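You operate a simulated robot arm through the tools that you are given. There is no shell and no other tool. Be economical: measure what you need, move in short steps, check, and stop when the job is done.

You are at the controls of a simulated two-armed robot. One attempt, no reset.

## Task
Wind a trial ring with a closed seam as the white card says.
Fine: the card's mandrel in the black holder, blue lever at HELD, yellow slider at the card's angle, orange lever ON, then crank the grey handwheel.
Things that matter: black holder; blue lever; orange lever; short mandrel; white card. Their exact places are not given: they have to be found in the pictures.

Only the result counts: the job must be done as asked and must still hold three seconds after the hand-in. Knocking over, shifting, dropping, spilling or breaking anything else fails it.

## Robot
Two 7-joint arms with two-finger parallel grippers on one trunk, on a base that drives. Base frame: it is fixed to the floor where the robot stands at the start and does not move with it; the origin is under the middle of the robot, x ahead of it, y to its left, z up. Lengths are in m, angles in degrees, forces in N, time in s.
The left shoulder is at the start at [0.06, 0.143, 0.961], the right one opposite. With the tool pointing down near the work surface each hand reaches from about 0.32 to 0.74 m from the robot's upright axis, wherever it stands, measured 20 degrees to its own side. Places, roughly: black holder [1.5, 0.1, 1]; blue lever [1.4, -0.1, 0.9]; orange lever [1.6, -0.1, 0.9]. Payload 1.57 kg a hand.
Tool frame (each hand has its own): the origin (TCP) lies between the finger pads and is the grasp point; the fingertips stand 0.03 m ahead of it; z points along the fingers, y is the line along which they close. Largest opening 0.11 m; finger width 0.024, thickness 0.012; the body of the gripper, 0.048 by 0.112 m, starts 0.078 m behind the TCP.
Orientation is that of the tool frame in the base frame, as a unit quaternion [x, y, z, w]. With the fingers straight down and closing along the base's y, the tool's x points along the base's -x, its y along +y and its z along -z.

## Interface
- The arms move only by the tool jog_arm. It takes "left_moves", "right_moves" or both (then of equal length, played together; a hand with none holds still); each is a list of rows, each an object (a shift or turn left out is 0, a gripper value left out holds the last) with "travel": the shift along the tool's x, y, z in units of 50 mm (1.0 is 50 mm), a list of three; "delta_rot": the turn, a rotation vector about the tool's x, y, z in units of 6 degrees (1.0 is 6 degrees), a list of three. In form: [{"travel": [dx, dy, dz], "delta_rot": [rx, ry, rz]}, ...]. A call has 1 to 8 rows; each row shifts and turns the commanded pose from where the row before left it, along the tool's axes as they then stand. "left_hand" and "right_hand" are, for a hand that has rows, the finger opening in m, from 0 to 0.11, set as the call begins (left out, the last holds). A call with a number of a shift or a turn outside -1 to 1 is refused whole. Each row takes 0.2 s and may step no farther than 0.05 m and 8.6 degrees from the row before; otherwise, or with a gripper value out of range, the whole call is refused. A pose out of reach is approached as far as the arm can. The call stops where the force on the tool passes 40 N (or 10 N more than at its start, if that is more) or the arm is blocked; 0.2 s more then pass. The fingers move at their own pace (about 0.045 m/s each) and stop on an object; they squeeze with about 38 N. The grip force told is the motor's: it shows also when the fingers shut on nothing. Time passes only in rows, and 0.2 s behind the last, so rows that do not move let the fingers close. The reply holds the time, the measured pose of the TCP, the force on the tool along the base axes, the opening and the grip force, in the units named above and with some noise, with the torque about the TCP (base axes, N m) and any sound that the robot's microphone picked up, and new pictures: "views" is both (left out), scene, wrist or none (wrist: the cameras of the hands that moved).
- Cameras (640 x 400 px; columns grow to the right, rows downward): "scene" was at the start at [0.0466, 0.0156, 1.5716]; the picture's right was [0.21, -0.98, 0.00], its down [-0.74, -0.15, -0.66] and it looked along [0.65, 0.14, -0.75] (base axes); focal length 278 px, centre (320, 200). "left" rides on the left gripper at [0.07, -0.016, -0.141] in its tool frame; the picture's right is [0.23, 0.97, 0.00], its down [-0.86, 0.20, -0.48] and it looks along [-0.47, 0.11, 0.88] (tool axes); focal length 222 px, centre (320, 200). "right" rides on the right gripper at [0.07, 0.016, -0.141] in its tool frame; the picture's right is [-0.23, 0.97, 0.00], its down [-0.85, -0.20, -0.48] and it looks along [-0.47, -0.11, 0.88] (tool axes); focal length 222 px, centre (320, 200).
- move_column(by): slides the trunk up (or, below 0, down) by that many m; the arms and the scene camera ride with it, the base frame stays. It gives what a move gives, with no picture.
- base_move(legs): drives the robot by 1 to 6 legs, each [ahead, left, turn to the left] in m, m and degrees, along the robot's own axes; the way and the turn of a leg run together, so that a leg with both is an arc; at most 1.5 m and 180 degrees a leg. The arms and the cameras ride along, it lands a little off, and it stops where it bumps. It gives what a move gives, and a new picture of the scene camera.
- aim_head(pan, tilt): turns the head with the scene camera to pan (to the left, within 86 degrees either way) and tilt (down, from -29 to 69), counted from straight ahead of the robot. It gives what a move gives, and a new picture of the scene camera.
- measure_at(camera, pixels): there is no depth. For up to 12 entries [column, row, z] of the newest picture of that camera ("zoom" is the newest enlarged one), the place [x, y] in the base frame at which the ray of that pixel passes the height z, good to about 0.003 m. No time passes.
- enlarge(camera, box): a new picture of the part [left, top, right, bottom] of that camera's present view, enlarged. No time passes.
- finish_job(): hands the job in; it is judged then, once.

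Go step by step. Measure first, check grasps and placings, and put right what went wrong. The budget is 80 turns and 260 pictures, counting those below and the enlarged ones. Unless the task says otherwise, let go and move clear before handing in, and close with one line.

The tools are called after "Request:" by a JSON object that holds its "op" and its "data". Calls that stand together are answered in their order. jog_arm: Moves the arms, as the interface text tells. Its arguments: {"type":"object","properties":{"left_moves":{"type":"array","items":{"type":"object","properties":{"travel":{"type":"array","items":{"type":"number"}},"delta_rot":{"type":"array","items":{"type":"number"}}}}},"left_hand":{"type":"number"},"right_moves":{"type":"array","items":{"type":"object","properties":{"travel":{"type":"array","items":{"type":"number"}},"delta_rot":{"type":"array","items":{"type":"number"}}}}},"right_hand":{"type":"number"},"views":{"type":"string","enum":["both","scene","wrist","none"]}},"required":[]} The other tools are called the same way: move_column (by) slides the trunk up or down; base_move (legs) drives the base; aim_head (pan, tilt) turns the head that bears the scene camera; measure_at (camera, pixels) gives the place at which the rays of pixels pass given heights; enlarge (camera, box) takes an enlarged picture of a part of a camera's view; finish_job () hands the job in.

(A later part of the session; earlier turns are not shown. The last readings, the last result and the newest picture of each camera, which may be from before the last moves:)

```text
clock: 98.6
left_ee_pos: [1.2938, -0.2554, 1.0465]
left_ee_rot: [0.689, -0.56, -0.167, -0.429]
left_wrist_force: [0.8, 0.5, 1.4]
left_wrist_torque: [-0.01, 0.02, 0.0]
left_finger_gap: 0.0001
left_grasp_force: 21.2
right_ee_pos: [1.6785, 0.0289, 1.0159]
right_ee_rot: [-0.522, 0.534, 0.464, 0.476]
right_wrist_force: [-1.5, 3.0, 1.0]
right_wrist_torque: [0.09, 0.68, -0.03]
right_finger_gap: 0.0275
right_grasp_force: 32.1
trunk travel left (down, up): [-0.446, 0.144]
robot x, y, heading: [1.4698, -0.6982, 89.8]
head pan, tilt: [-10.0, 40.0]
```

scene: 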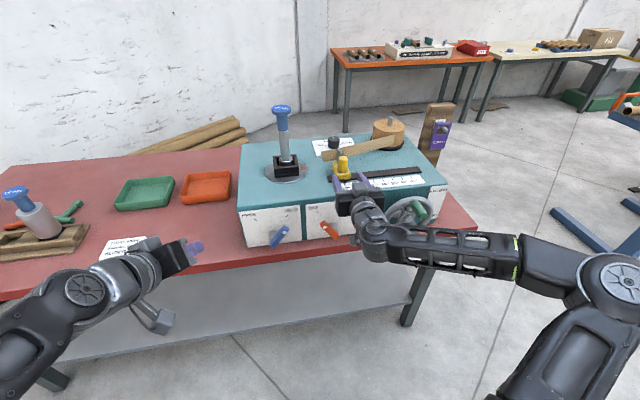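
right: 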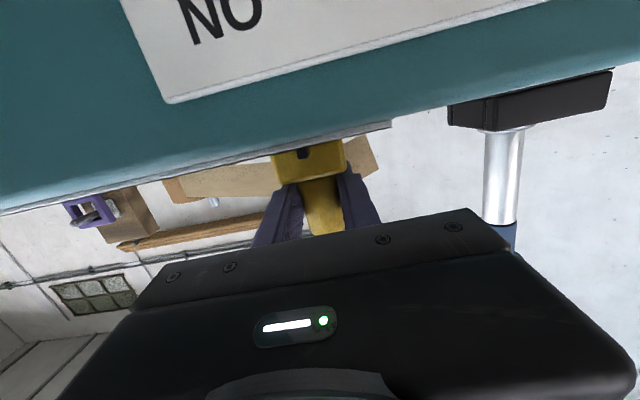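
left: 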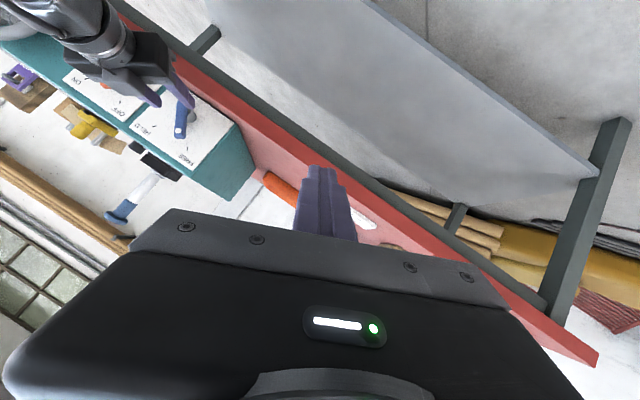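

Gripped at 0.0275 m and the slider already moved slightly with the hand. I loosen to 0.031 and drive right 0.165 m, then read the scale.

Request:
{"op": "jog_arm", "data": {"right_moves": [{"travel": [0, 0, 0]}, {"travel": [0, 0, 0]}], "right_hand": 0.031, "views": "none"}}

Request:
{"op": "base_move", "data": {"legs": [[0, -0.165, 0]]}}

Request:
{"op": "enlarge", "data": {"camera": "scene", "box": [300, 110, 460, 210]}}

```text
clock: 99.2
left_ee_pos: [1.295, -0.2552, 1.046]
left_ee_rot: [0.689, -0.56, -0.167, -0.428]
left_wrist_force: [-0.2, -0.2, -0.1]
left_wrist_torque: [0.01, 0.02, 0.0]
left_finger_gap: 0.0
left_grasp_force: 21.5
right_ee_pos: [1.6793, 0.0277, 1.0171]
right_ee_rot: [-0.522, 0.533, 0.464, 0.477]
right_wrist_force: [0.6, 0.6, 0.1]
right_wrist_torque: [0.0, 0.03, 0.0]
right_finger_gap: 0.0311
right_grasp_force: 0.2
trunk travel left (down, up): [-0.446, 0.144]
robot x, y, heading: [1.4677, -0.7004, 90.0]
head pan, tilt: [-10.0, 40.0]
```

```text
clock: 100.6
left_ee_pos: [1.4612, -0.257, 1.0461]
left_ee_rot: [0.688, -0.561, -0.167, -0.429]
left_wrist_force: [0.5, -0.4, 0.7]
left_wrist_torque: [-0.06, 0.01, 0.03]
left_finger_gap: 0.0001
left_grasp_force: 21.7
right_ee_pos: [1.8451, 0.0275, 1.0151]
right_ee_rot: [-0.522, 0.534, 0.464, 0.477]
right_wrist_force: [2.6, -0.5, -1.2]
right_wrist_torque: [0.04, 0.05, 0.02]
right_finger_gap: 0.0327
right_grasp_force: 1.7
trunk travel left (down, up): [-0.446, 0.144]
robot x, y, heading: [1.6344, -0.6986, 89.9]
head pan, tilt: [-10.0, 40.0]
```

scene: 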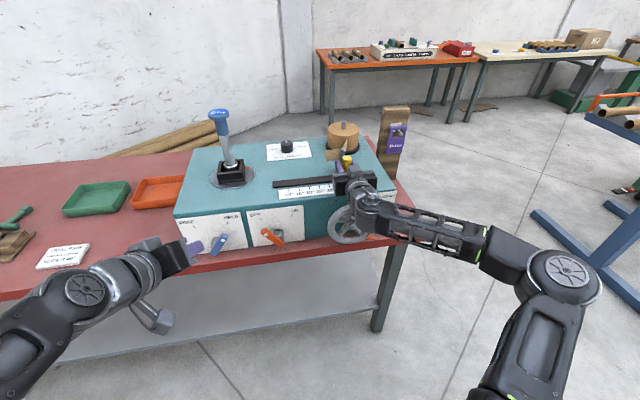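

```text
4.00 times, centred on (380, 160) of scene
```

zoom: 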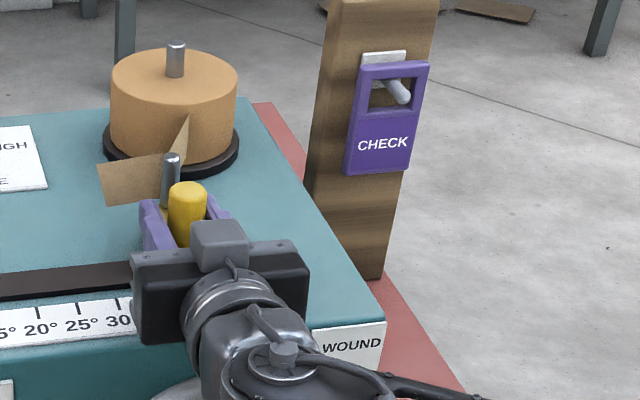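

The scale is hidden by the hand. I open and back the hand away to read the pointer.

Request:
{"op": "jog_arm", "data": {"right_moves": [{"travel": [0, 0, 0]}, {"travel": [0, 0, 0]}, {"travel": [0, 0, -0.8]}, {"travel": [0, 0, -0.9]}, {"travel": [0, 0, -0.9]}], "right_hand": 0.055, "views": "wrist"}}

Request:
{"op": "move_column", "data": {"by": 0.14}}

Request:
{"op": "enlarge", "data": {"camera": "scene", "box": [260, 130, 420, 230]}}

```text
clock: 101.8
left_ee_pos: [1.4605, -0.2553, 1.0473]
left_ee_rot: [0.689, -0.56, -0.168, -0.429]
left_wrist_force: [-0.7, 0.5, -0.2]
left_wrist_torque: [-0.02, 0.03, -0.02]
left_finger_gap: 0.0004
left_grasp_force: 21.0
right_ee_pos: [1.8398, -0.1043, 1.0295]
right_ee_rot: [-0.522, 0.534, 0.464, 0.478]
right_wrist_force: [-0.3, -0.1, 0.3]
right_wrist_torque: [0.0, -0.01, 0.0]
right_finger_gap: 0.0548
right_grasp_force: 0.2
trunk travel left (down, up): [-0.446, 0.144]
robot x, y, heading: [1.6271, -0.7004, 89.9]
head pan, tilt: [-10.0, 40.0]
```

right: 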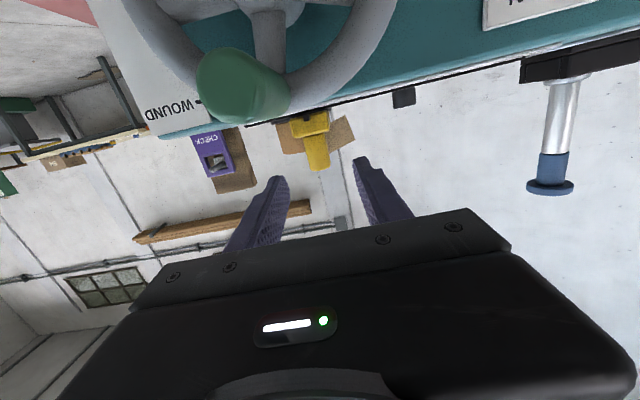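

```text
clock: 103.5
left_ee_pos: [1.4602, -0.2543, 1.186]
left_ee_rot: [0.689, -0.56, -0.166, -0.428]
left_wrist_force: [0.2, 0.5, 0.4]
left_wrist_torque: [-0.01, 0.01, -0.02]
left_finger_gap: 0.0
left_grasp_force: 21.5
right_ee_pos: [1.84, -0.1033, 1.1706]
right_ee_rot: [-0.522, 0.534, 0.463, 0.477]
right_wrist_force: [-0.3, -0.7, -0.4]
right_wrist_torque: [-0.01, 0.01, 0.02]
right_finger_gap: 0.0549
right_grasp_force: 0.1
trunk travel left (down, up): [-0.586, 0.004]
robot x, y, heading: [1.6301, -0.6988, 90.0]
head pan, tilt: [-10.0, 40.0]
```

```text
4.00 times, centred on (340, 180) of scene
```

zoom: 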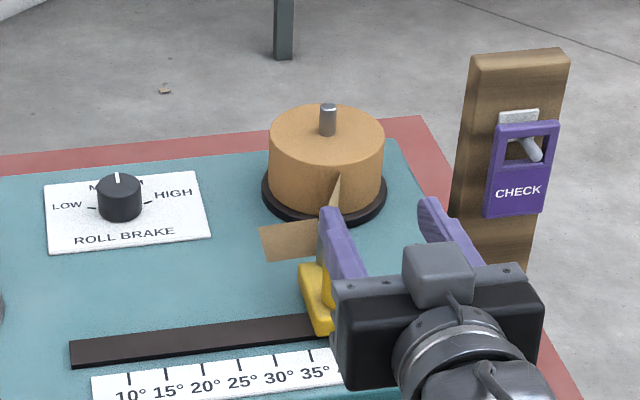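

The raised hand still covers the pointer; I back the base off 0.22 m.

Request:
{"op": "base_move", "data": {"legs": [[-0.22, 0, 0]]}}

Request:
{"op": "enlarge", "data": {"camera": "scene", "box": [250, 120, 410, 220]}}

```text
clock: 105.2
left_ee_pos: [1.4602, -0.4754, 1.1859]
left_ee_rot: [0.688, -0.56, -0.167, -0.429]
left_wrist_force: [0.6, 0.0, -0.9]
left_wrist_torque: [0.03, -0.01, 0.02]
left_finger_gap: 0.0
left_grasp_force: 20.7
right_ee_pos: [1.8394, -0.3215, 1.1711]
right_ee_rot: [-0.521, 0.534, 0.464, 0.478]
right_wrist_force: [0.2, -0.5, -0.5]
right_wrist_torque: [-0.02, 0.0, 0.02]
right_finger_gap: 0.0548
right_grasp_force: 0.1
trunk travel left (down, up): [-0.586, 0.004]
robot x, y, heading: [1.6342, -0.9186, 89.9]
head pan, tilt: [-10.0, 40.0]
```

scene: 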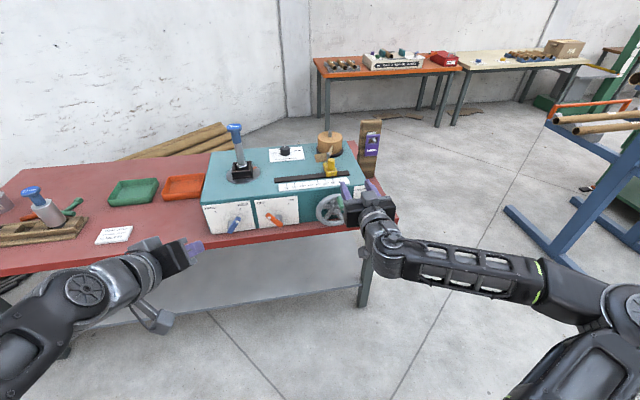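

```text
4.00 times, centred on (330, 170) of scene
```

zoom: 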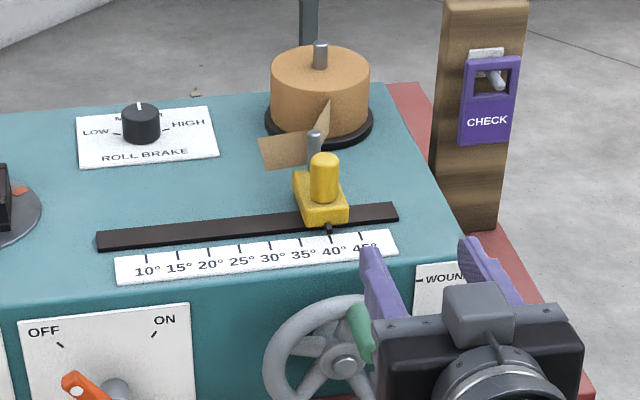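

Pointer (330,232) looks close to the 40° tick (331,240). I enlarge more to judge.

Request:
{"op": "enlarge", "data": {"camera": "scene", "box": [310, 160, 358, 190]}}

```text
13.33 times, centred on (334, 175) of scene
```

zoom: 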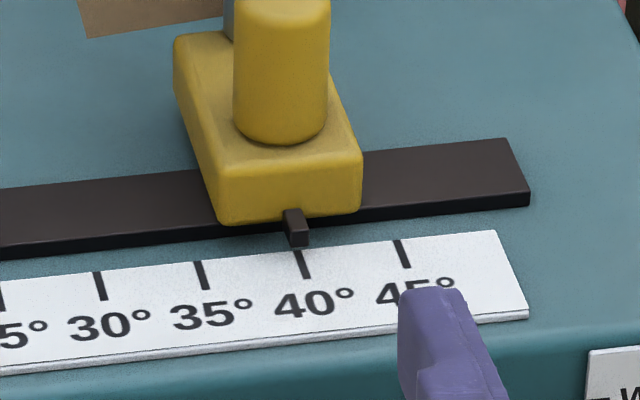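

The pointer lines up with the 40° tick (about 0.2° or better). Now the orange lever: I measure its offset from the blue one.

Request:
{"op": "enlarge", "data": {"camera": "scene", "box": [195, 185, 315, 245]}}

```text
5.33 times, centred on (255, 215) of scene
```

zoom: 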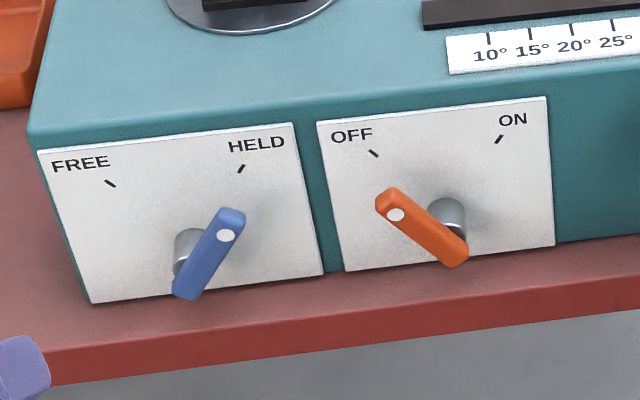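

Request:
{"op": "measure_at", "data": {"camera": "zoom", "pixels": [[190, 285, 0.846], [453, 252, 0.846], [190, 245, 0.86], [447, 213, 0.86], [227, 233, 0.895], [395, 213, 0.895], [423, 229, 0.87]]}}

```text
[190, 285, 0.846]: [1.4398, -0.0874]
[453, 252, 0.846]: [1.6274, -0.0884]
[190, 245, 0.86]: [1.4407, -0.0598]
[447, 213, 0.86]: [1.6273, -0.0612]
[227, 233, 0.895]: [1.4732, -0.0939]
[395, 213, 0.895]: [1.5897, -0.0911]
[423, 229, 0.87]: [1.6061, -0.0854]
```

Pivot spacing is 0.187 m, so I repeat the blue procedure shifted: base left 0.22, trunk down 0.302, roll -36°, base ahead to standoff.

Request:
{"op": "base_move", "data": {"legs": [[0, 0.221, 0]]}}

Request:
{"op": "move_column", "data": {"by": -0.302}}

Request:
{"op": "jog_arm", "data": {"right_moves": [{"delta_rot": [0, 0, -1]}, {"delta_rot": [0, 0, -1]}, {"delta_rot": [0, 0, -1]}, {"delta_rot": [0, 0, -1]}, {"delta_rot": [0, 0, -1]}, {"delta_rot": [0, 0, -1]}], "right_hand": 0.05, "views": "none"}}

Request:
{"op": "base_move", "data": {"legs": [[0.155, 0, 0]]}}

Request:
{"op": "jog_arm", "data": {"right_moves": [{"travel": [0, 0, 0]}], "views": "wrist"}}

```text
clock: 106.8
left_ee_pos: [1.2364, -0.4749, 1.1862]
left_ee_rot: [0.691, -0.558, -0.167, -0.428]
left_wrist_force: [-0.3, 0.0, 0.2]
left_wrist_torque: [-0.01, -0.01, -0.01]
left_finger_gap: 0.0
left_grasp_force: 21.6
right_ee_pos: [1.6163, -0.3192, 1.1702]
right_ee_rot: [-0.523, 0.532, 0.465, 0.476]
right_wrist_force: [-0.2, 0.8, -0.3]
right_wrist_torque: [0.03, -0.02, -0.04]
right_finger_gap: 0.0554
right_grasp_force: 0.0
trunk travel left (down, up): [-0.586, 0.004]
robot x, y, heading: [1.4139, -0.9186, 90.3]
head pan, tilt: [-10.0, 40.0]
```

scene: 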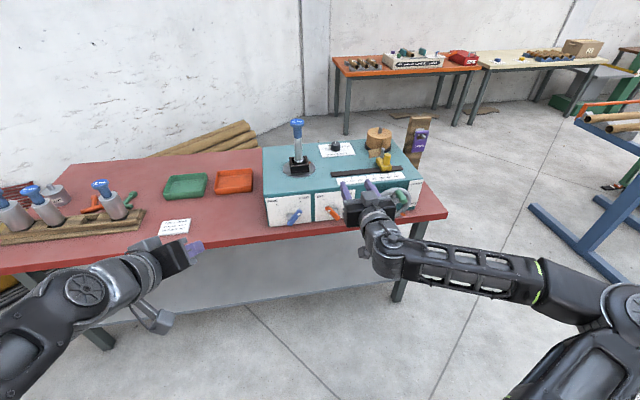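

```text
clock: 109.8
left_ee_pos: [1.237, -0.4751, 0.885]
left_ee_rot: [0.691, -0.558, -0.168, -0.428]
left_wrist_force: [0.3, 0.6, 0.3]
left_wrist_torque: [0.01, -0.02, -0.02]
left_finger_gap: 0.0
left_grasp_force: 21.4
right_ee_pos: [1.6167, -0.3201, 0.8689]
right_ee_rot: [-0.523, 0.532, 0.465, 0.476]
right_wrist_force: [0.0, 0.8, -0.3]
right_wrist_torque: [-0.04, -0.01, 0.0]
right_finger_gap: 0.055
right_grasp_force: 0.1
trunk travel left (down, up): [-0.284, 0.306]
robot x, y, heading: [1.4119, -0.9189, 90.2]
head pan, tilt: [-10.0, 40.0]
```

```text
clock: 111.2
left_ee_pos: [1.2384, -0.4751, 0.8837]
left_ee_rot: [0.691, -0.558, -0.168, -0.428]
left_wrist_force: [-0.2, 0.2, 0.0]
left_wrist_torque: [0.0, -0.03, -0.01]
left_finger_gap: 0.0001
left_grasp_force: 21.4
right_ee_pos: [1.6172, -0.3192, 0.8683]
right_ee_rot: [0.662, -0.344, -0.294, -0.597]
right_wrist_force: [0.0, -0.7, 0.7]
right_wrist_torque: [0.02, -0.01, -0.01]
right_finger_gap: 0.0497
right_grasp_force: 0.1
trunk travel left (down, up): [-0.284, 0.306]
robot x, y, heading: [1.4101, -0.9167, 90.3]
head pan, tilt: [-10.0, 40.0]
```

```text
clock: 112.7
left_ee_pos: [1.238, -0.3191, 0.8848]
left_ee_rot: [0.69, -0.559, -0.168, -0.428]
left_wrist_force: [0.0, 0.0, -0.1]
left_wrist_torque: [0.01, 0.01, -0.01]
left_finger_gap: 0.0001
left_grasp_force: 21.2
right_ee_pos: [1.6163, -0.1633, 0.8686]
right_ee_rot: [0.662, -0.345, -0.295, -0.596]
right_wrist_force: [0.0, -0.8, 1.0]
right_wrist_torque: [-0.01, 0.02, -0.04]
right_finger_gap: 0.0501
right_grasp_force: 0.1
trunk travel left (down, up): [-0.284, 0.306]
robot x, y, heading: [1.4147, -0.7625, 90.2]
head pan, tilt: [-10.0, 40.0]
```

scene: 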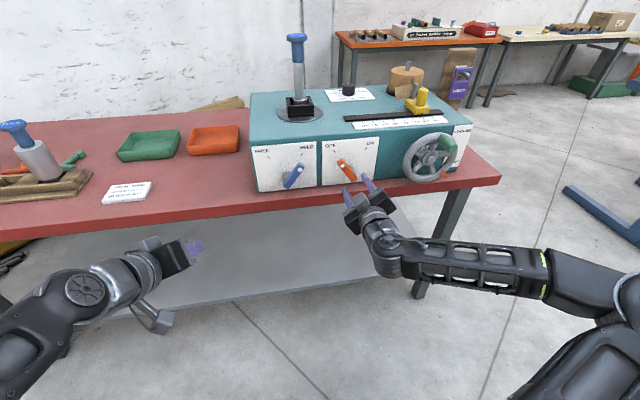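

```text
clock: 113.0
left_ee_pos: [1.2375, -0.3171, 0.8862]
left_ee_rot: [0.69, -0.559, -0.167, -0.429]
left_wrist_force: [-1.3, -0.3, 0.2]
left_wrist_torque: [-0.01, -0.01, 0.0]
left_finger_gap: 0.0
left_grasp_force: 21.4
right_ee_pos: [1.6165, -0.1629, 0.8697]
right_ee_rot: [0.662, -0.345, -0.295, -0.597]
right_wrist_force: [-0.1, 0.4, -0.1]
right_wrist_torque: [-0.02, 0.0, 0.0]
right_finger_gap: 0.0503
right_grasp_force: 0.1
trunk travel left (down, up): [-0.284, 0.306]
robot x, y, heading: [1.4138, -0.7603, 90.0]
head pan, tilt: [-10.0, 40.0]
```

right: 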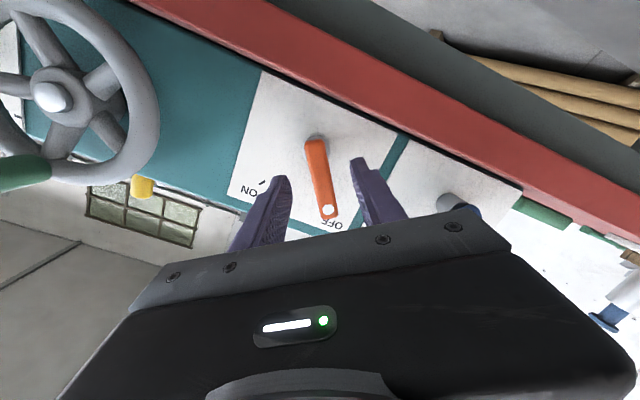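

Same alignment as for the blue lever. I advance, narrow to 0.033 and swing in one go, then a second batch.

Request:
{"op": "jog_arm", "data": {"right_moves": [{"travel": [-0.03, -0.02, 0.43]}, {"travel": [-0.04, -0.03, 0.43]}, {"travel": [-0.04, -0.03, 0.46]}], "views": "none"}}

Request:
{"op": "jog_arm", "data": {"right_moves": [{"travel": [0, 0, 0]}, {"travel": [0, 0, 0]}, {"travel": [0, -0.056, 0], "delta_rot": [0, 0, 1]}, {"travel": [0, -0.056, 0], "delta_rot": [0, 0, 1]}, {"travel": [0, -0.056, 0], "delta_rot": [0, 0, 1]}, {"travel": [0, -0.056, 0], "delta_rot": [0, 0, 1]}, {"travel": [0, -0.056, 0], "delta_rot": [0, 0, 1]}], "right_hand": 0.031, "views": "wrist"}}

```text
clock: 113.8
left_ee_pos: [1.237, -0.3166, 0.886]
left_ee_rot: [0.69, -0.559, -0.167, -0.428]
left_wrist_force: [-0.3, 0.1, 0.5]
left_wrist_torque: [0.0, -0.01, -0.03]
left_finger_gap: 0.0
left_grasp_force: 21.1
right_ee_pos: [1.6175, -0.0956, 0.8696]
right_ee_rot: [0.661, -0.346, -0.294, -0.597]
right_wrist_force: [-0.8, -0.2, -0.5]
right_wrist_torque: [0.0, 0.0, -0.01]
right_finger_gap: 0.0501
right_grasp_force: 0.0
trunk travel left (down, up): [-0.284, 0.306]
robot x, y, heading: [1.4106, -0.7586, 90.2]
head pan, tilt: [-10.0, 40.0]
```

```text
clock: 115.5
left_ee_pos: [1.2367, -0.3184, 0.8837]
left_ee_rot: [0.691, -0.558, -0.168, -0.428]
left_wrist_force: [0.3, 0.0, 0.5]
left_wrist_torque: [-0.04, 0.01, -0.04]
left_finger_gap: 0.0
left_grasp_force: 20.9
right_ee_pos: [1.6281, -0.0961, 0.8728]
right_ee_rot: [0.551, -0.505, -0.44, -0.499]
right_wrist_force: [-8.9, 0.4, -5.4]
right_wrist_torque: [-0.12, 0.05, 0.32]
right_finger_gap: 0.0402
right_grasp_force: 5.0
trunk travel left (down, up): [-0.284, 0.306]
robot x, y, heading: [1.4101, -0.7606, 90.1]
head pan, tilt: [-10.0, 40.0]
```

right: 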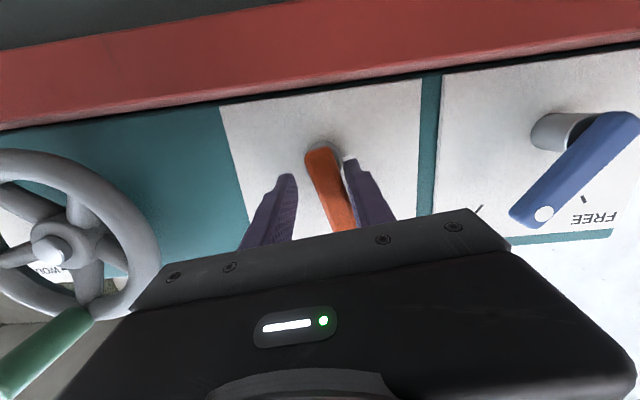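

The orange lever is turning with moderate resistance. I continue the swing.

Request:
{"op": "jog_arm", "data": {"right_moves": [{"travel": [0, -0.06, 0], "delta_rot": [0, 0, 1]}, {"travel": [0, -0.06, 0], "delta_rot": [0, 0, 1]}, {"travel": [0, -0.06, 0], "delta_rot": [0, 0, 1]}, {"travel": [0, -0.06, 0], "delta_rot": [0, 0, 1]}, {"travel": [0, -0.06, 0], "delta_rot": [0, 0, 1]}, {"travel": [0, -0.06, 0], "delta_rot": [0, 0, 1]}], "views": "both"}}

Request:
{"op": "enlarge", "data": {"camera": "scene", "box": [240, 130, 400, 230]}}

```text
clock: 116.8
left_ee_pos: [1.2369, -0.3166, 0.8847]
left_ee_rot: [0.69, -0.558, -0.167, -0.429]
left_wrist_force: [0.3, -0.7, -0.4]
left_wrist_torque: [0.01, -0.01, -0.03]
left_finger_gap: 0.0
left_grasp_force: 21.1
right_ee_pos: [1.6468, -0.0976, 0.8725]
right_ee_rot: [-0.366, 0.65, 0.573, 0.34]
right_wrist_force: [-12.3, 2.3, 6.0]
right_wrist_torque: [-0.02, 0.17, 0.14]
right_finger_gap: 0.0434
right_grasp_force: 6.8
trunk travel left (down, up): [-0.284, 0.306]
robot x, y, heading: [1.4131, -0.7591, 90.1]
head pan, tilt: [-10.0, 40.0]
```

scene: 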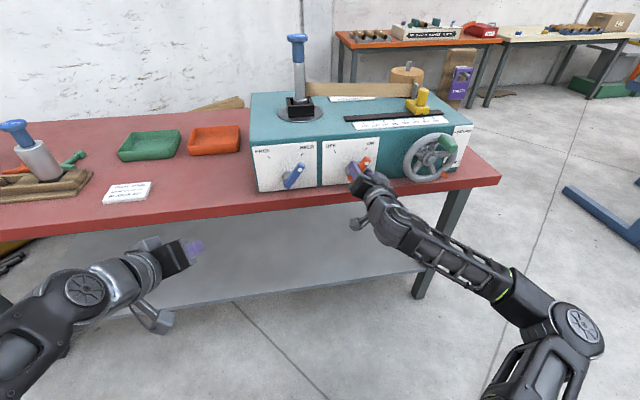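
right: 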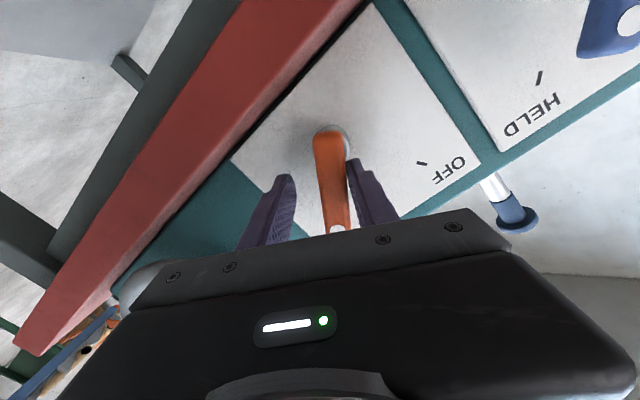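

```text
4.00 times, centred on (320, 180) of scene
```

zoom: 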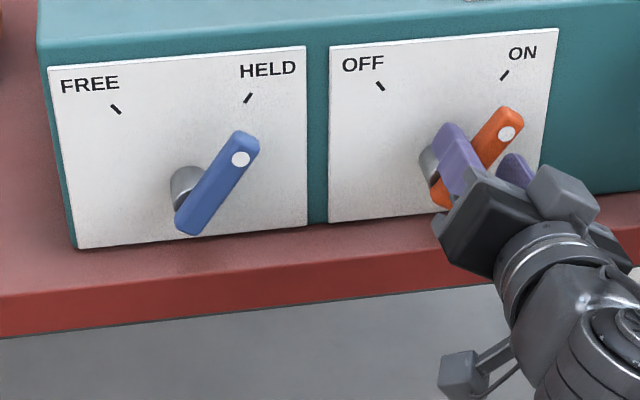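

Orange is at ON and the strip has swung across to the mandrel. I withdraw and inspect the handwheel and its START/WOUND marks.

Request:
{"op": "jog_arm", "data": {"right_moves": [{"travel": [0, 0, 0]}, {"travel": [0, 0, 0]}, {"travel": [0, 0, -0.6]}, {"travel": [0, 0, -0.7]}, {"travel": [0, 0, -0.7]}, {"travel": [0, 0, -0.7]}], "right_hand": 0.06, "views": "scene"}}

Request:
{"op": "enlarge", "data": {"camera": "scene", "box": [390, 110, 490, 200]}}

Request:
{"op": "enlarge", "data": {"camera": "scene", "box": [240, 30, 480, 180]}}

```text
clock: 118.2
left_ee_pos: [1.2373, -0.317, 0.8849]
left_ee_rot: [0.69, -0.559, -0.167, -0.429]
left_wrist_force: [-0.6, 0.1, -0.1]
left_wrist_torque: [0.0, 0.01, -0.01]
left_finger_gap: 0.0
left_grasp_force: 21.8
right_ee_pos: [1.6461, -0.2202, 0.8903]
right_ee_rot: [-0.368, 0.65, 0.572, 0.339]
right_wrist_force: [0.5, 0.4, -0.1]
right_wrist_torque: [0.02, 0.0, -0.01]
right_finger_gap: 0.0597
right_grasp_force: 0.1
right hand out of reach, approached as far as the arm can: row 6
trunk travel left (down, up): [-0.284, 0.306]
robot x, y, heading: [1.4094, -0.7618, 90.3]
head pan, tilt: [-10.0, 40.0]
```

scene: 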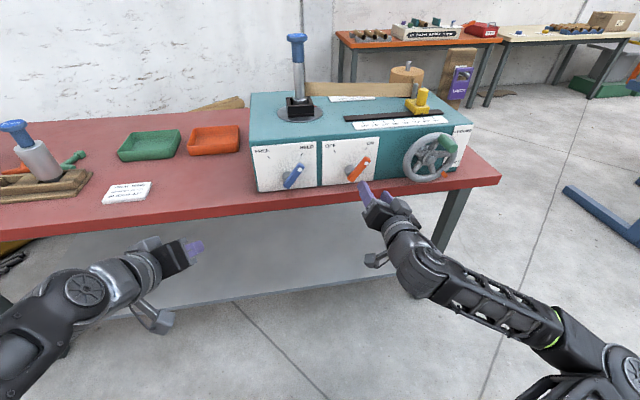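

```text
4.44 times, centred on (440, 155) of scene
```

zoom: 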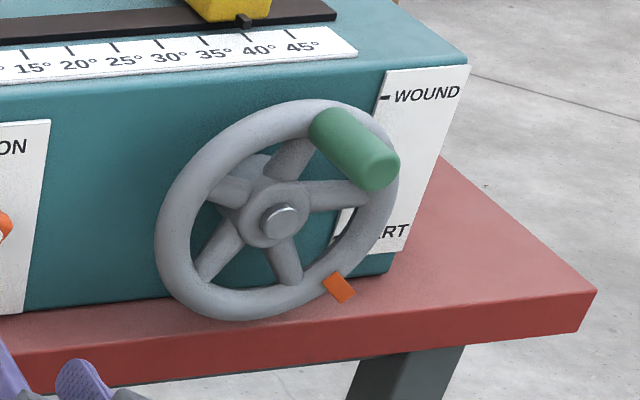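

```text
2.67 times, centred on (360, 105) of scene
```

zoom: 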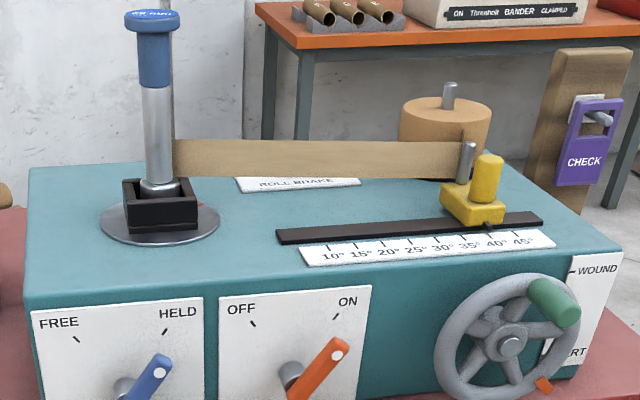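

The wheel's orange tag sits at START (about 4 o'clock) and must be cranked round to WOUND. I'll grip the green pin from above with the tool pointing down, which gives a wide range of motion. I raise the trunk and re-orient the hand.

Request:
{"op": "base_move", "data": {"legs": [[-0.15, 0, 0]]}}

Request:
{"op": "move_column", "data": {"by": 0.22}}

Request:
{"op": "jog_arm", "data": {"right_moves": [{"delta_rot": [0, 0, -1]}, {"delta_rot": [0, 0, -1]}, {"delta_rot": [0, 0, -1]}, {"delta_rot": [0, 0, -1]}, {"delta_rot": [0, 0, -1]}, {"delta_rot": [0, 1, 0]}, {"delta_rot": [0, 1, 0]}, {"delta_rot": [0, 1, 0]}], "views": "none"}}

Request:
{"op": "jog_arm", "data": {"right_moves": [{"delta_rot": [0, 1, 0]}, {"delta_rot": [0, 1, 0]}, {"delta_rot": [0, 1, 0]}, {"delta_rot": [0, 1, 0]}, {"delta_rot": [0, 1, 0]}, {"delta_rot": [0, 1, 0]}, {"delta_rot": [0, 1, 0]}, {"delta_rot": [0, 1, 0]}], "views": "none"}}

Request:
{"op": "jog_arm", "data": {"right_moves": [{"delta_rot": [0, 1, 0]}, {"delta_rot": [0, 1, 0]}, {"delta_rot": [0, 1, 0]}], "views": "scene"}}

```text
clock: 119.6
left_ee_pos: [1.2375, -0.4667, 0.885]
left_ee_rot: [0.691, -0.558, -0.167, -0.428]
left_wrist_force: [0.1, -0.1, 1.1]
left_wrist_torque: [-0.01, -0.02, -0.02]
left_finger_gap: 0.0
left_grasp_force: 21.5
right_ee_pos: [1.6454, -0.3681, 0.8898]
right_ee_rot: [-0.368, 0.65, 0.571, 0.34]
right_wrist_force: [-0.3, 0.0, 0.9]
right_wrist_torque: [-0.02, 0.0, 0.0]
right_finger_gap: 0.0598
right_grasp_force: 0.1
trunk travel left (down, up): [-0.284, 0.306]
robot x, y, heading: [1.409, -0.9093, 90.2]
head pan, tilt: [-10.0, 40.0]
```

scene: 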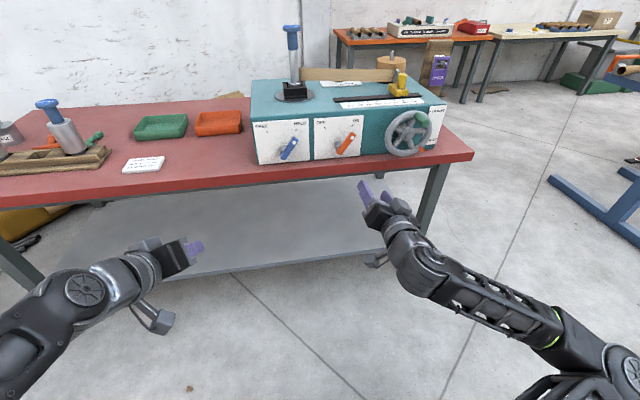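

```text
clock: 122.0
left_ee_pos: [1.2377, -0.4667, 1.1042]
left_ee_rot: [0.691, -0.558, -0.168, -0.427]
left_wrist_force: [0.3, 0.1, 0.4]
left_wrist_torque: [-0.01, 0.0, -0.02]
left_finger_gap: 0.0
left_grasp_force: 21.8
right_ee_pos: [1.6465, -0.3682, 1.1103]
right_ee_rot: [-0.369, 0.649, 0.572, 0.339]
right_wrist_force: [-0.4, -1.1, 0.0]
right_wrist_torque: [0.03, -0.01, -0.02]
right_finger_gap: 0.0601
right_grasp_force: 0.0
trunk travel left (down, up): [-0.504, 0.086]
robot x, y, heading: [1.4137, -0.9073, 90.5]
head pan, tilt: [-10.0, 40.0]
```

```text
clock: 123.8
left_ee_pos: [1.238, -0.4662, 1.1046]
left_ee_rot: [0.69, -0.558, -0.168, -0.429]
left_wrist_force: [0.8, -0.1, -0.6]
left_wrist_torque: [0.0, -0.03, 0.0]
left_finger_gap: 0.0002
left_grasp_force: 20.8
right_ee_pos: [1.6454, -0.368, 1.1115]
right_ee_rot: [-0.59, 0.601, 0.377, 0.386]
right_wrist_force: [0.2, -0.1, -0.5]
right_wrist_torque: [0.01, -0.02, 0.0]
right_finger_gap: 0.0601
right_grasp_force: 0.1
trunk travel left (down, up): [-0.504, 0.086]
robot x, y, heading: [1.413, -0.9106, 90.0]
head pan, tilt: [-10.0, 40.0]
```

```text
clock: 125.5
left_ee_pos: [1.238, -0.4668, 1.1049]
left_ee_rot: [0.69, -0.558, -0.167, -0.429]
left_wrist_force: [-0.5, 0.1, 0.4]
left_wrist_torque: [0.03, 0.03, -0.01]
left_finger_gap: 0.0
left_grasp_force: 21.8
right_ee_pos: [1.6447, -0.3689, 1.1116]
right_ee_rot: [-0.692, 0.706, 0.105, 0.108]
right_wrist_force: [-0.3, -0.2, 0.1]
right_wrist_torque: [0.03, 0.03, 0.0]
right_finger_gap: 0.0601
right_grasp_force: 0.0
trunk travel left (down, up): [-0.504, 0.086]
robot x, y, heading: [1.411, -0.9076, 90.1]
head pan, tilt: [-10.0, 40.0]
```

```text
clock: 126.3
left_ee_pos: [1.2393, -0.4667, 1.1054]
left_ee_rot: [0.69, -0.558, -0.168, -0.429]
left_wrist_force: [0.4, -0.8, 0.5]
left_wrist_torque: [-0.03, -0.03, -0.01]
left_finger_gap: 0.0001
left_grasp_force: 21.5
right_ee_pos: [1.6372, -0.3712, 1.0722]
right_ee_rot: [0.707, -0.707, -0.022, -0.01]
right_wrist_force: [0.1, 0.3, 0.1]
right_wrist_torque: [-0.01, 0.02, -0.02]
right_finger_gap: 0.0602
right_grasp_force: 0.0
right hand out of reach, approached as far as the arm can: row 2, 3
trunk travel left (down, up): [-0.504, 0.086]
robot x, y, heading: [1.4099, -0.9073, 90.5]
head pan, tilt: [-10.0, 40.0]
```

scene: 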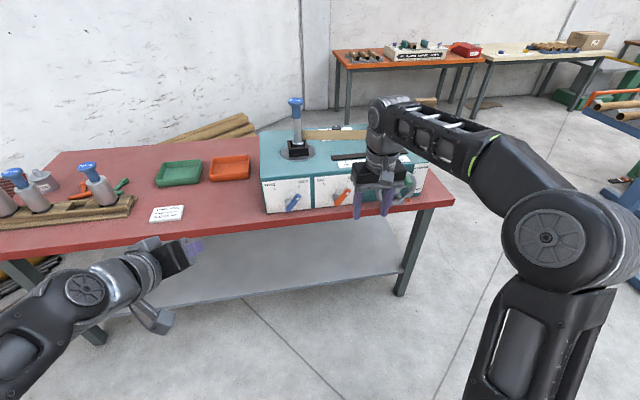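

The tool now points down. I drive right so the wheel is visible beside the hand, and measure it.

Request:
{"op": "base_move", "data": {"legs": [[0, -0.34, 0]]}}

Request:
{"op": "enlarge", "data": {"camera": "scene", "box": [260, 140, 400, 230]}}

```text
clock: 128.6
left_ee_pos: [1.5807, -0.4654, 1.1046]
left_ee_rot: [0.689, -0.559, -0.168, -0.429]
left_wrist_force: [0.7, -0.9, -0.4]
left_wrist_torque: [-0.03, 0.0, 0.01]
left_finger_gap: 0.0
left_grasp_force: 21.4
right_ee_pos: [1.9823, -0.3713, 1.0715]
right_ee_rot: [-0.707, 0.707, 0.021, 0.01]
right_wrist_force: [0.8, 0.2, 0.3]
right_wrist_torque: [-0.01, 0.02, 0.0]
right_finger_gap: 0.0601
right_grasp_force: 0.0
trunk travel left (down, up): [-0.504, 0.086]
robot x, y, heading: [1.7541, -0.9086, 90.1]
head pan, tilt: [-10.0, 40.0]
```

scene: 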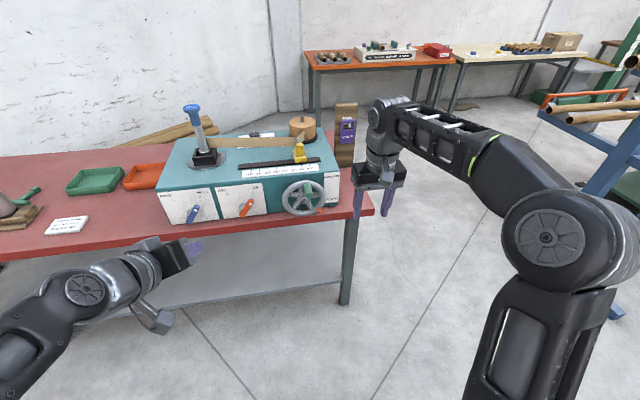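

```text
4.44 times, centred on (330, 185) of scene
```

zoom: 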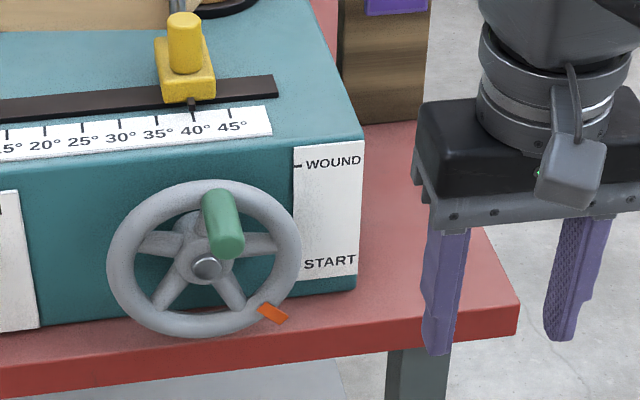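

Request:
{"op": "measure_at", "data": {"camera": "zoom", "pixels": [[118, 262, 0.87], [291, 258, 0.87], [212, 188, 0.95], [200, 324, 0.79], [206, 262, 0.87], [212, 188, 0.94], [200, 324, 0.8], [228, 240, 0.94], [228, 240, 0.95], [218, 198, 0.95], [229, 250, 0.93], [272, 313, 0.82]]}}

```text
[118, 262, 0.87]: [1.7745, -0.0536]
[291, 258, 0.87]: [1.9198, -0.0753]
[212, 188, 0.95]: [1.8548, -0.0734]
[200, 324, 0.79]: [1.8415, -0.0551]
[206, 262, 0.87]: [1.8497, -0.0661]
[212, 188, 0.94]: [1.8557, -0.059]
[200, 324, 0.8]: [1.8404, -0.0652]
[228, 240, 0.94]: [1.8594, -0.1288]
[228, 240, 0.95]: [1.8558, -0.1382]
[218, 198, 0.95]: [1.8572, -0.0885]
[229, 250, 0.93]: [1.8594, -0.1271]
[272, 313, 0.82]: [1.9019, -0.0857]
```

The pin is at 12 o'clock: about x 1.857, z 0.95, spanning y -0.08 to -0.14; wheel centre about (1.848, z 0.877), radius 0.073. I drive in, then centre the hand above the pin.

Request:
{"op": "base_move", "data": {"legs": [[0.24, 0.06, 0]]}}

Request:
{"op": "jog_arm", "data": {"right_moves": [{"travel": [-0.1, 0.65, 0]}, {"travel": [-0.1, 0.65, 0]}], "views": "wrist"}}

Request:
{"op": "enlarge", "data": {"camera": "scene", "box": [270, 130, 430, 250]}}

```text
clock: 130.4
left_ee_pos: [1.519, -0.2226, 1.106]
left_ee_rot: [0.692, -0.558, -0.168, -0.427]
left_wrist_force: [-0.1, 0.2, 0.2]
left_wrist_torque: [0.0, 0.01, -0.01]
left_finger_gap: 0.0
left_grasp_force: 21.4
right_ee_pos: [1.9192, -0.1277, 1.0708]
right_ee_rot: [0.708, -0.706, -0.02, -0.009]
right_wrist_force: [0.0, 0.7, -0.4]
right_wrist_torque: [-0.02, -0.02, -0.01]
right_finger_gap: 0.06
right_grasp_force: 0.0
trunk travel left (down, up): [-0.504, 0.086]
robot x, y, heading: [1.6948, -0.6654, 90.3]
head pan, tilt: [-10.0, 40.0]
```

scene: 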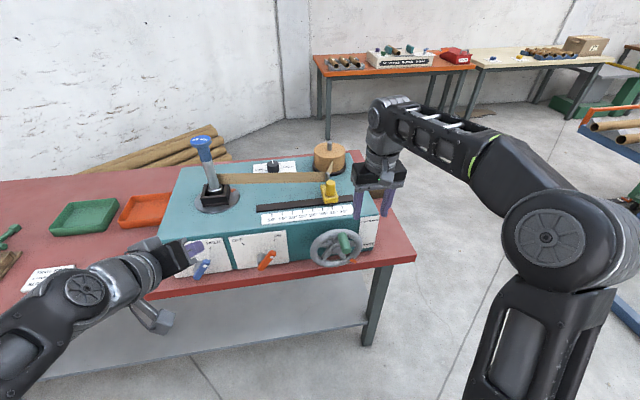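

```text
clock: 131.0
left_ee_pos: [1.519, -0.2237, 1.1059]
left_ee_rot: [0.69, -0.558, -0.168, -0.429]
left_wrist_force: [0.6, -1.0, -0.3]
left_wrist_torque: [0.0, 0.01, -0.01]
left_finger_gap: 0.0003
left_grasp_force: 21.2
right_ee_pos: [1.8538, -0.1191, 1.0723]
right_ee_rot: [0.708, -0.706, -0.02, -0.011]
right_wrist_force: [0.2, -0.3, 0.3]
right_wrist_torque: [0.0, 0.0, 0.01]
right_finger_gap: 0.0601
right_grasp_force: 0.1
trunk travel left (down, up): [-0.504, 0.086]
robot x, y, heading: [1.6935, -0.6678, 90.3]
head pan, tilt: [-10.0, 40.0]
```

right: 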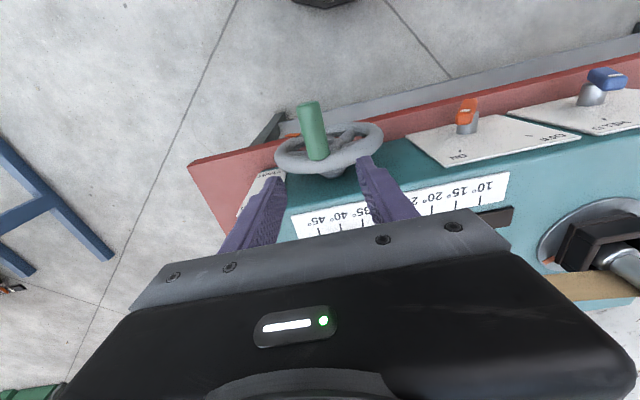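

```text
3.33 times, centred on (350, 190) of scene
```

zoom: 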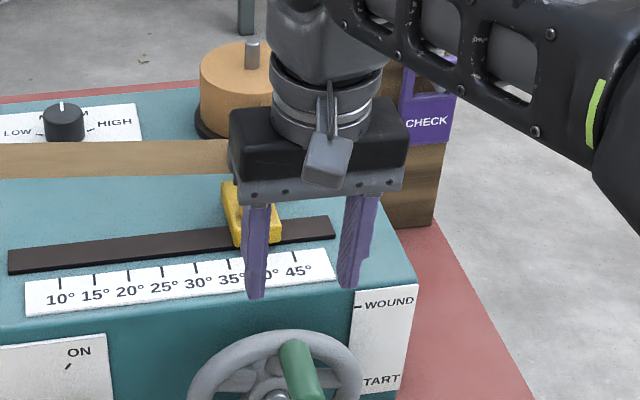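

Request:
{"op": "measure_at", "data": {"camera": "right", "pixels": [[307, 108, 0.95], [316, 155, 0.95], [312, 130, 0.95], [276, 158, 0.877], [382, 135, 0.877]]}}

```text
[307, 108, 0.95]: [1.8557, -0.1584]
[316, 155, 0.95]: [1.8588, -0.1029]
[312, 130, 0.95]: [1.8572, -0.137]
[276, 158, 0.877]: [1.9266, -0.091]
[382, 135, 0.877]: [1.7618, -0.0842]
```

The pin spans y -0.10 to -0.16 at x 1.857. I shift to y≈-0.13, descend around it, then close.

Request:
{"op": "jog_arm", "data": {"right_moves": [{"travel": [0.33, -0.08, 0]}, {"travel": [0, 0, 0.8]}, {"travel": [0, 0, 0.8]}, {"travel": [0, 0, 0.8]}], "views": "none"}}

Request:
{"op": "jog_arm", "data": {"right_moves": [{"travel": [0, 0, 0]}, {"travel": [0, 0, 0]}, {"travel": [0, 0, 0]}, {"travel": [0, 0, 0]}], "right_hand": 0.0, "views": "both"}}

Request:
{"op": "enlarge", "data": {"camera": "scene", "box": [290, 160, 430, 280]}}

```text
clock: 132.0
left_ee_pos: [1.5183, -0.2235, 1.1046]
left_ee_rot: [0.69, -0.558, -0.168, -0.429]
left_wrist_force: [-0.3, -0.2, -0.2]
left_wrist_torque: [-0.01, 0.01, -0.02]
left_finger_gap: 0.0
left_grasp_force: 20.8
right_ee_pos: [1.8573, -0.1282, 0.9482]
right_ee_rot: [0.707, -0.707, -0.02, -0.009]
right_wrist_force: [0.1, 0.0, 0.7]
right_wrist_torque: [-0.01, 0.0, 0.03]
right_finger_gap: 0.0601
right_grasp_force: 0.0
trunk travel left (down, up): [-0.504, 0.086]
robot x, y, heading: [1.6922, -0.6677, 90.5]
head pan, tilt: [-10.0, 40.0]
```

```text
clock: 133.0
left_ee_pos: [1.5196, -0.2228, 1.1052]
left_ee_rot: [0.69, -0.559, -0.167, -0.429]
left_wrist_force: [0.7, 0.8, 0.0]
left_wrist_torque: [0.02, 0.03, 0.0]
left_finger_gap: 0.0
left_grasp_force: 21.3
right_ee_pos: [1.8559, -0.13, 0.9497]
right_ee_rot: [0.707, -0.707, -0.021, -0.01]
right_wrist_force: [-0.8, -0.4, -3.5]
right_wrist_torque: [0.37, -0.02, -0.63]
right_finger_gap: 0.0252
right_grasp_force: 31.0
trunk travel left (down, up): [-0.504, 0.086]
robot x, y, heading: [1.6923, -0.6632, 90.3]
head pan, tilt: [-10.0, 40.0]
```

scene: 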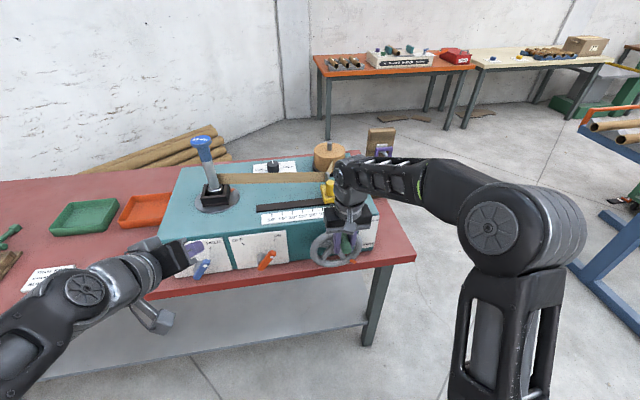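
right: 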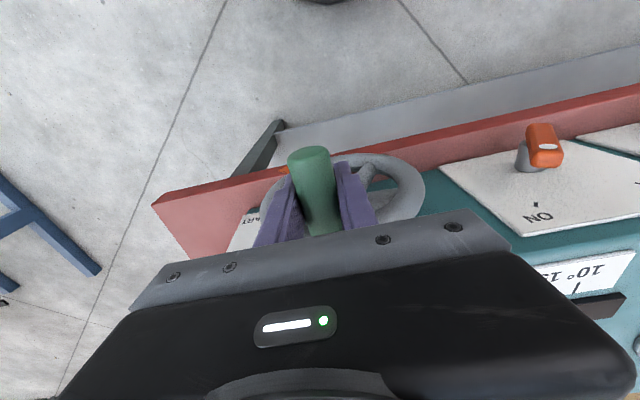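

```text
3.33 times, centred on (360, 220) of scene
5 turns are left
```

zoom: 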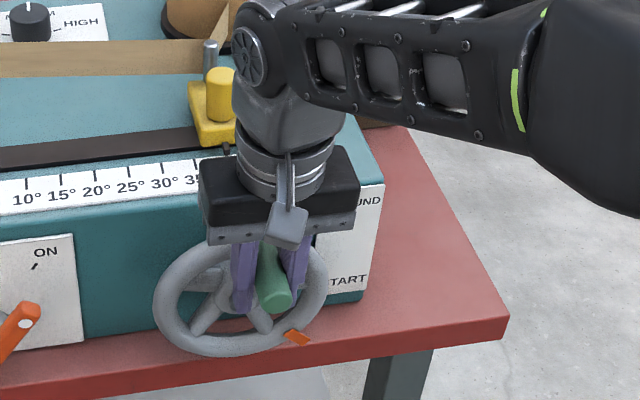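

Five turns are left, so I work in larger batches. The pin is gripped (0.025 m, 31 N); I crank clockwise 144° along a 72 mm circle now and check.

Request:
{"op": "jog_arm", "data": {"right_moves": [{"travel": [0.002, -0.221, 0.049]}, {"travel": [0.003, -0.21, 0.083]}, {"travel": [0.005, -0.195, 0.115]}, {"travel": [0.006, -0.174, 0.144]}, {"travel": [0.007, -0.15, 0.169]}, {"travel": [0.008, -0.121, 0.191]}, {"travel": [0.009, -0.09, 0.207]}, {"travel": [0.009, -0.057, 0.219]}], "views": "scene"}}

Request:
{"op": "jog_arm", "data": {"right_moves": [{"travel": [0.009, -0.022, 0.225]}, {"travel": [0.009, 0.014, 0.226]}, {"travel": [0.009, 0.049, 0.221]}, {"travel": [0.009, 0.083, 0.21]}, {"travel": [0.008, 0.115, 0.195]}, {"travel": [0.007, 0.144, 0.174]}, {"travel": [0.006, 0.169, 0.15]}, {"travel": [0.005, 0.191, 0.121]}], "views": "both"}}

Request:
{"op": "enlarge", "data": {"camera": "scene", "box": [290, 160, 430, 280]}}

```text
clock: 134.8
left_ee_pos: [1.5163, -0.2241, 1.1048]
left_ee_rot: [0.691, -0.557, -0.167, -0.429]
left_wrist_force: [-0.1, -0.6, 0.2]
left_wrist_torque: [-0.02, 0.0, -0.01]
left_finger_gap: 0.0
left_grasp_force: 21.7
right_ee_pos: [1.9122, -0.1299, 0.8919]
right_ee_rot: [0.709, -0.705, -0.021, -0.01]
right_wrist_force: [-20.5, 0.6, 1.8]
right_wrist_torque: [-0.6, -0.01, -0.61]
right_finger_gap: 0.0249
right_grasp_force: 36.7
trunk travel left (down, up): [-0.504, 0.086]
robot x, y, heading: [1.6937, -0.6669, 90.3]
head pan, tilt: [-10.0, 40.0]
```

scene: 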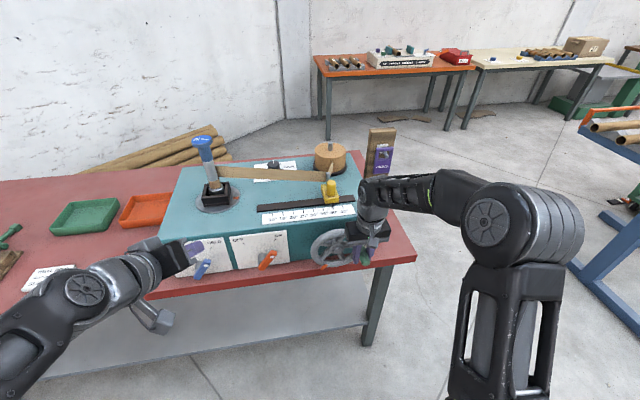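

```text
clock: 135.6
left_ee_pos: [1.519, -0.2255, 1.1062]
left_ee_rot: [0.691, -0.557, -0.168, -0.428]
left_wrist_force: [-0.6, 0.0, 0.1]
left_wrist_torque: [-0.02, 0.04, 0.04]
left_finger_gap: 0.0
left_grasp_force: 21.3
right_ee_pos: [1.9087, -0.1298, 0.8645]
right_ee_rot: [0.707, -0.707, -0.027, -0.008]
right_wrist_force: [-7.5, -6.0, 11.6]
right_wrist_torque: [0.32, 0.74, -0.72]
right_finger_gap: 0.0255
right_grasp_force: 36.9
trunk travel left (down, up): [-0.504, 0.086]
robot x, y, heading: [1.6915, -0.6653, 90.2]
head pan, tilt: [-10.0, 40.0]
stopped in row 3 (right hand): the force on the tool passed its limit at 43 N (the readings are from after the stop); the commanded pose is now the measured one
```

scene: 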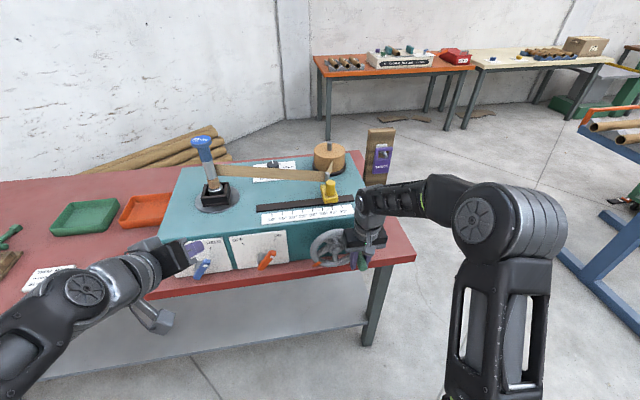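
right: 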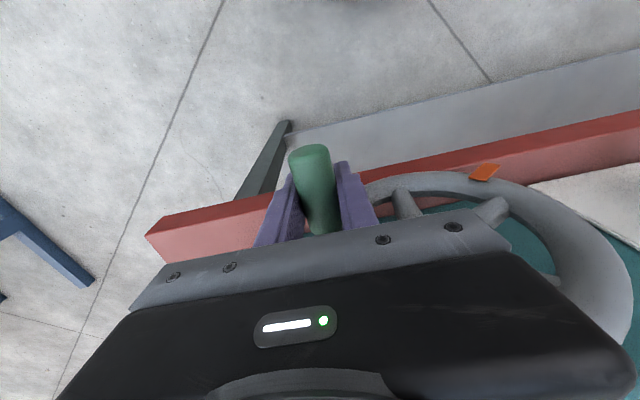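

```text
3.33 times, centred on (360, 220) of scene
4 turns are left
```

zoom: 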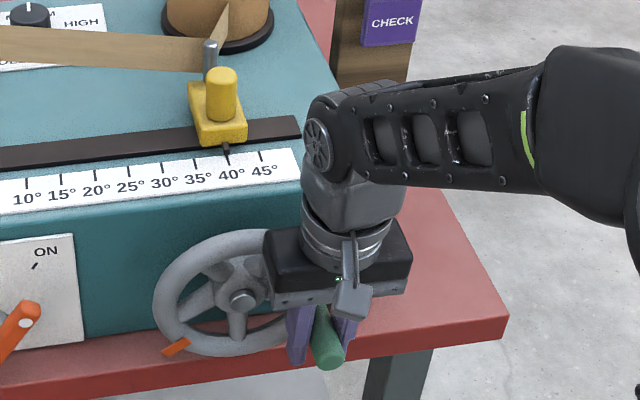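

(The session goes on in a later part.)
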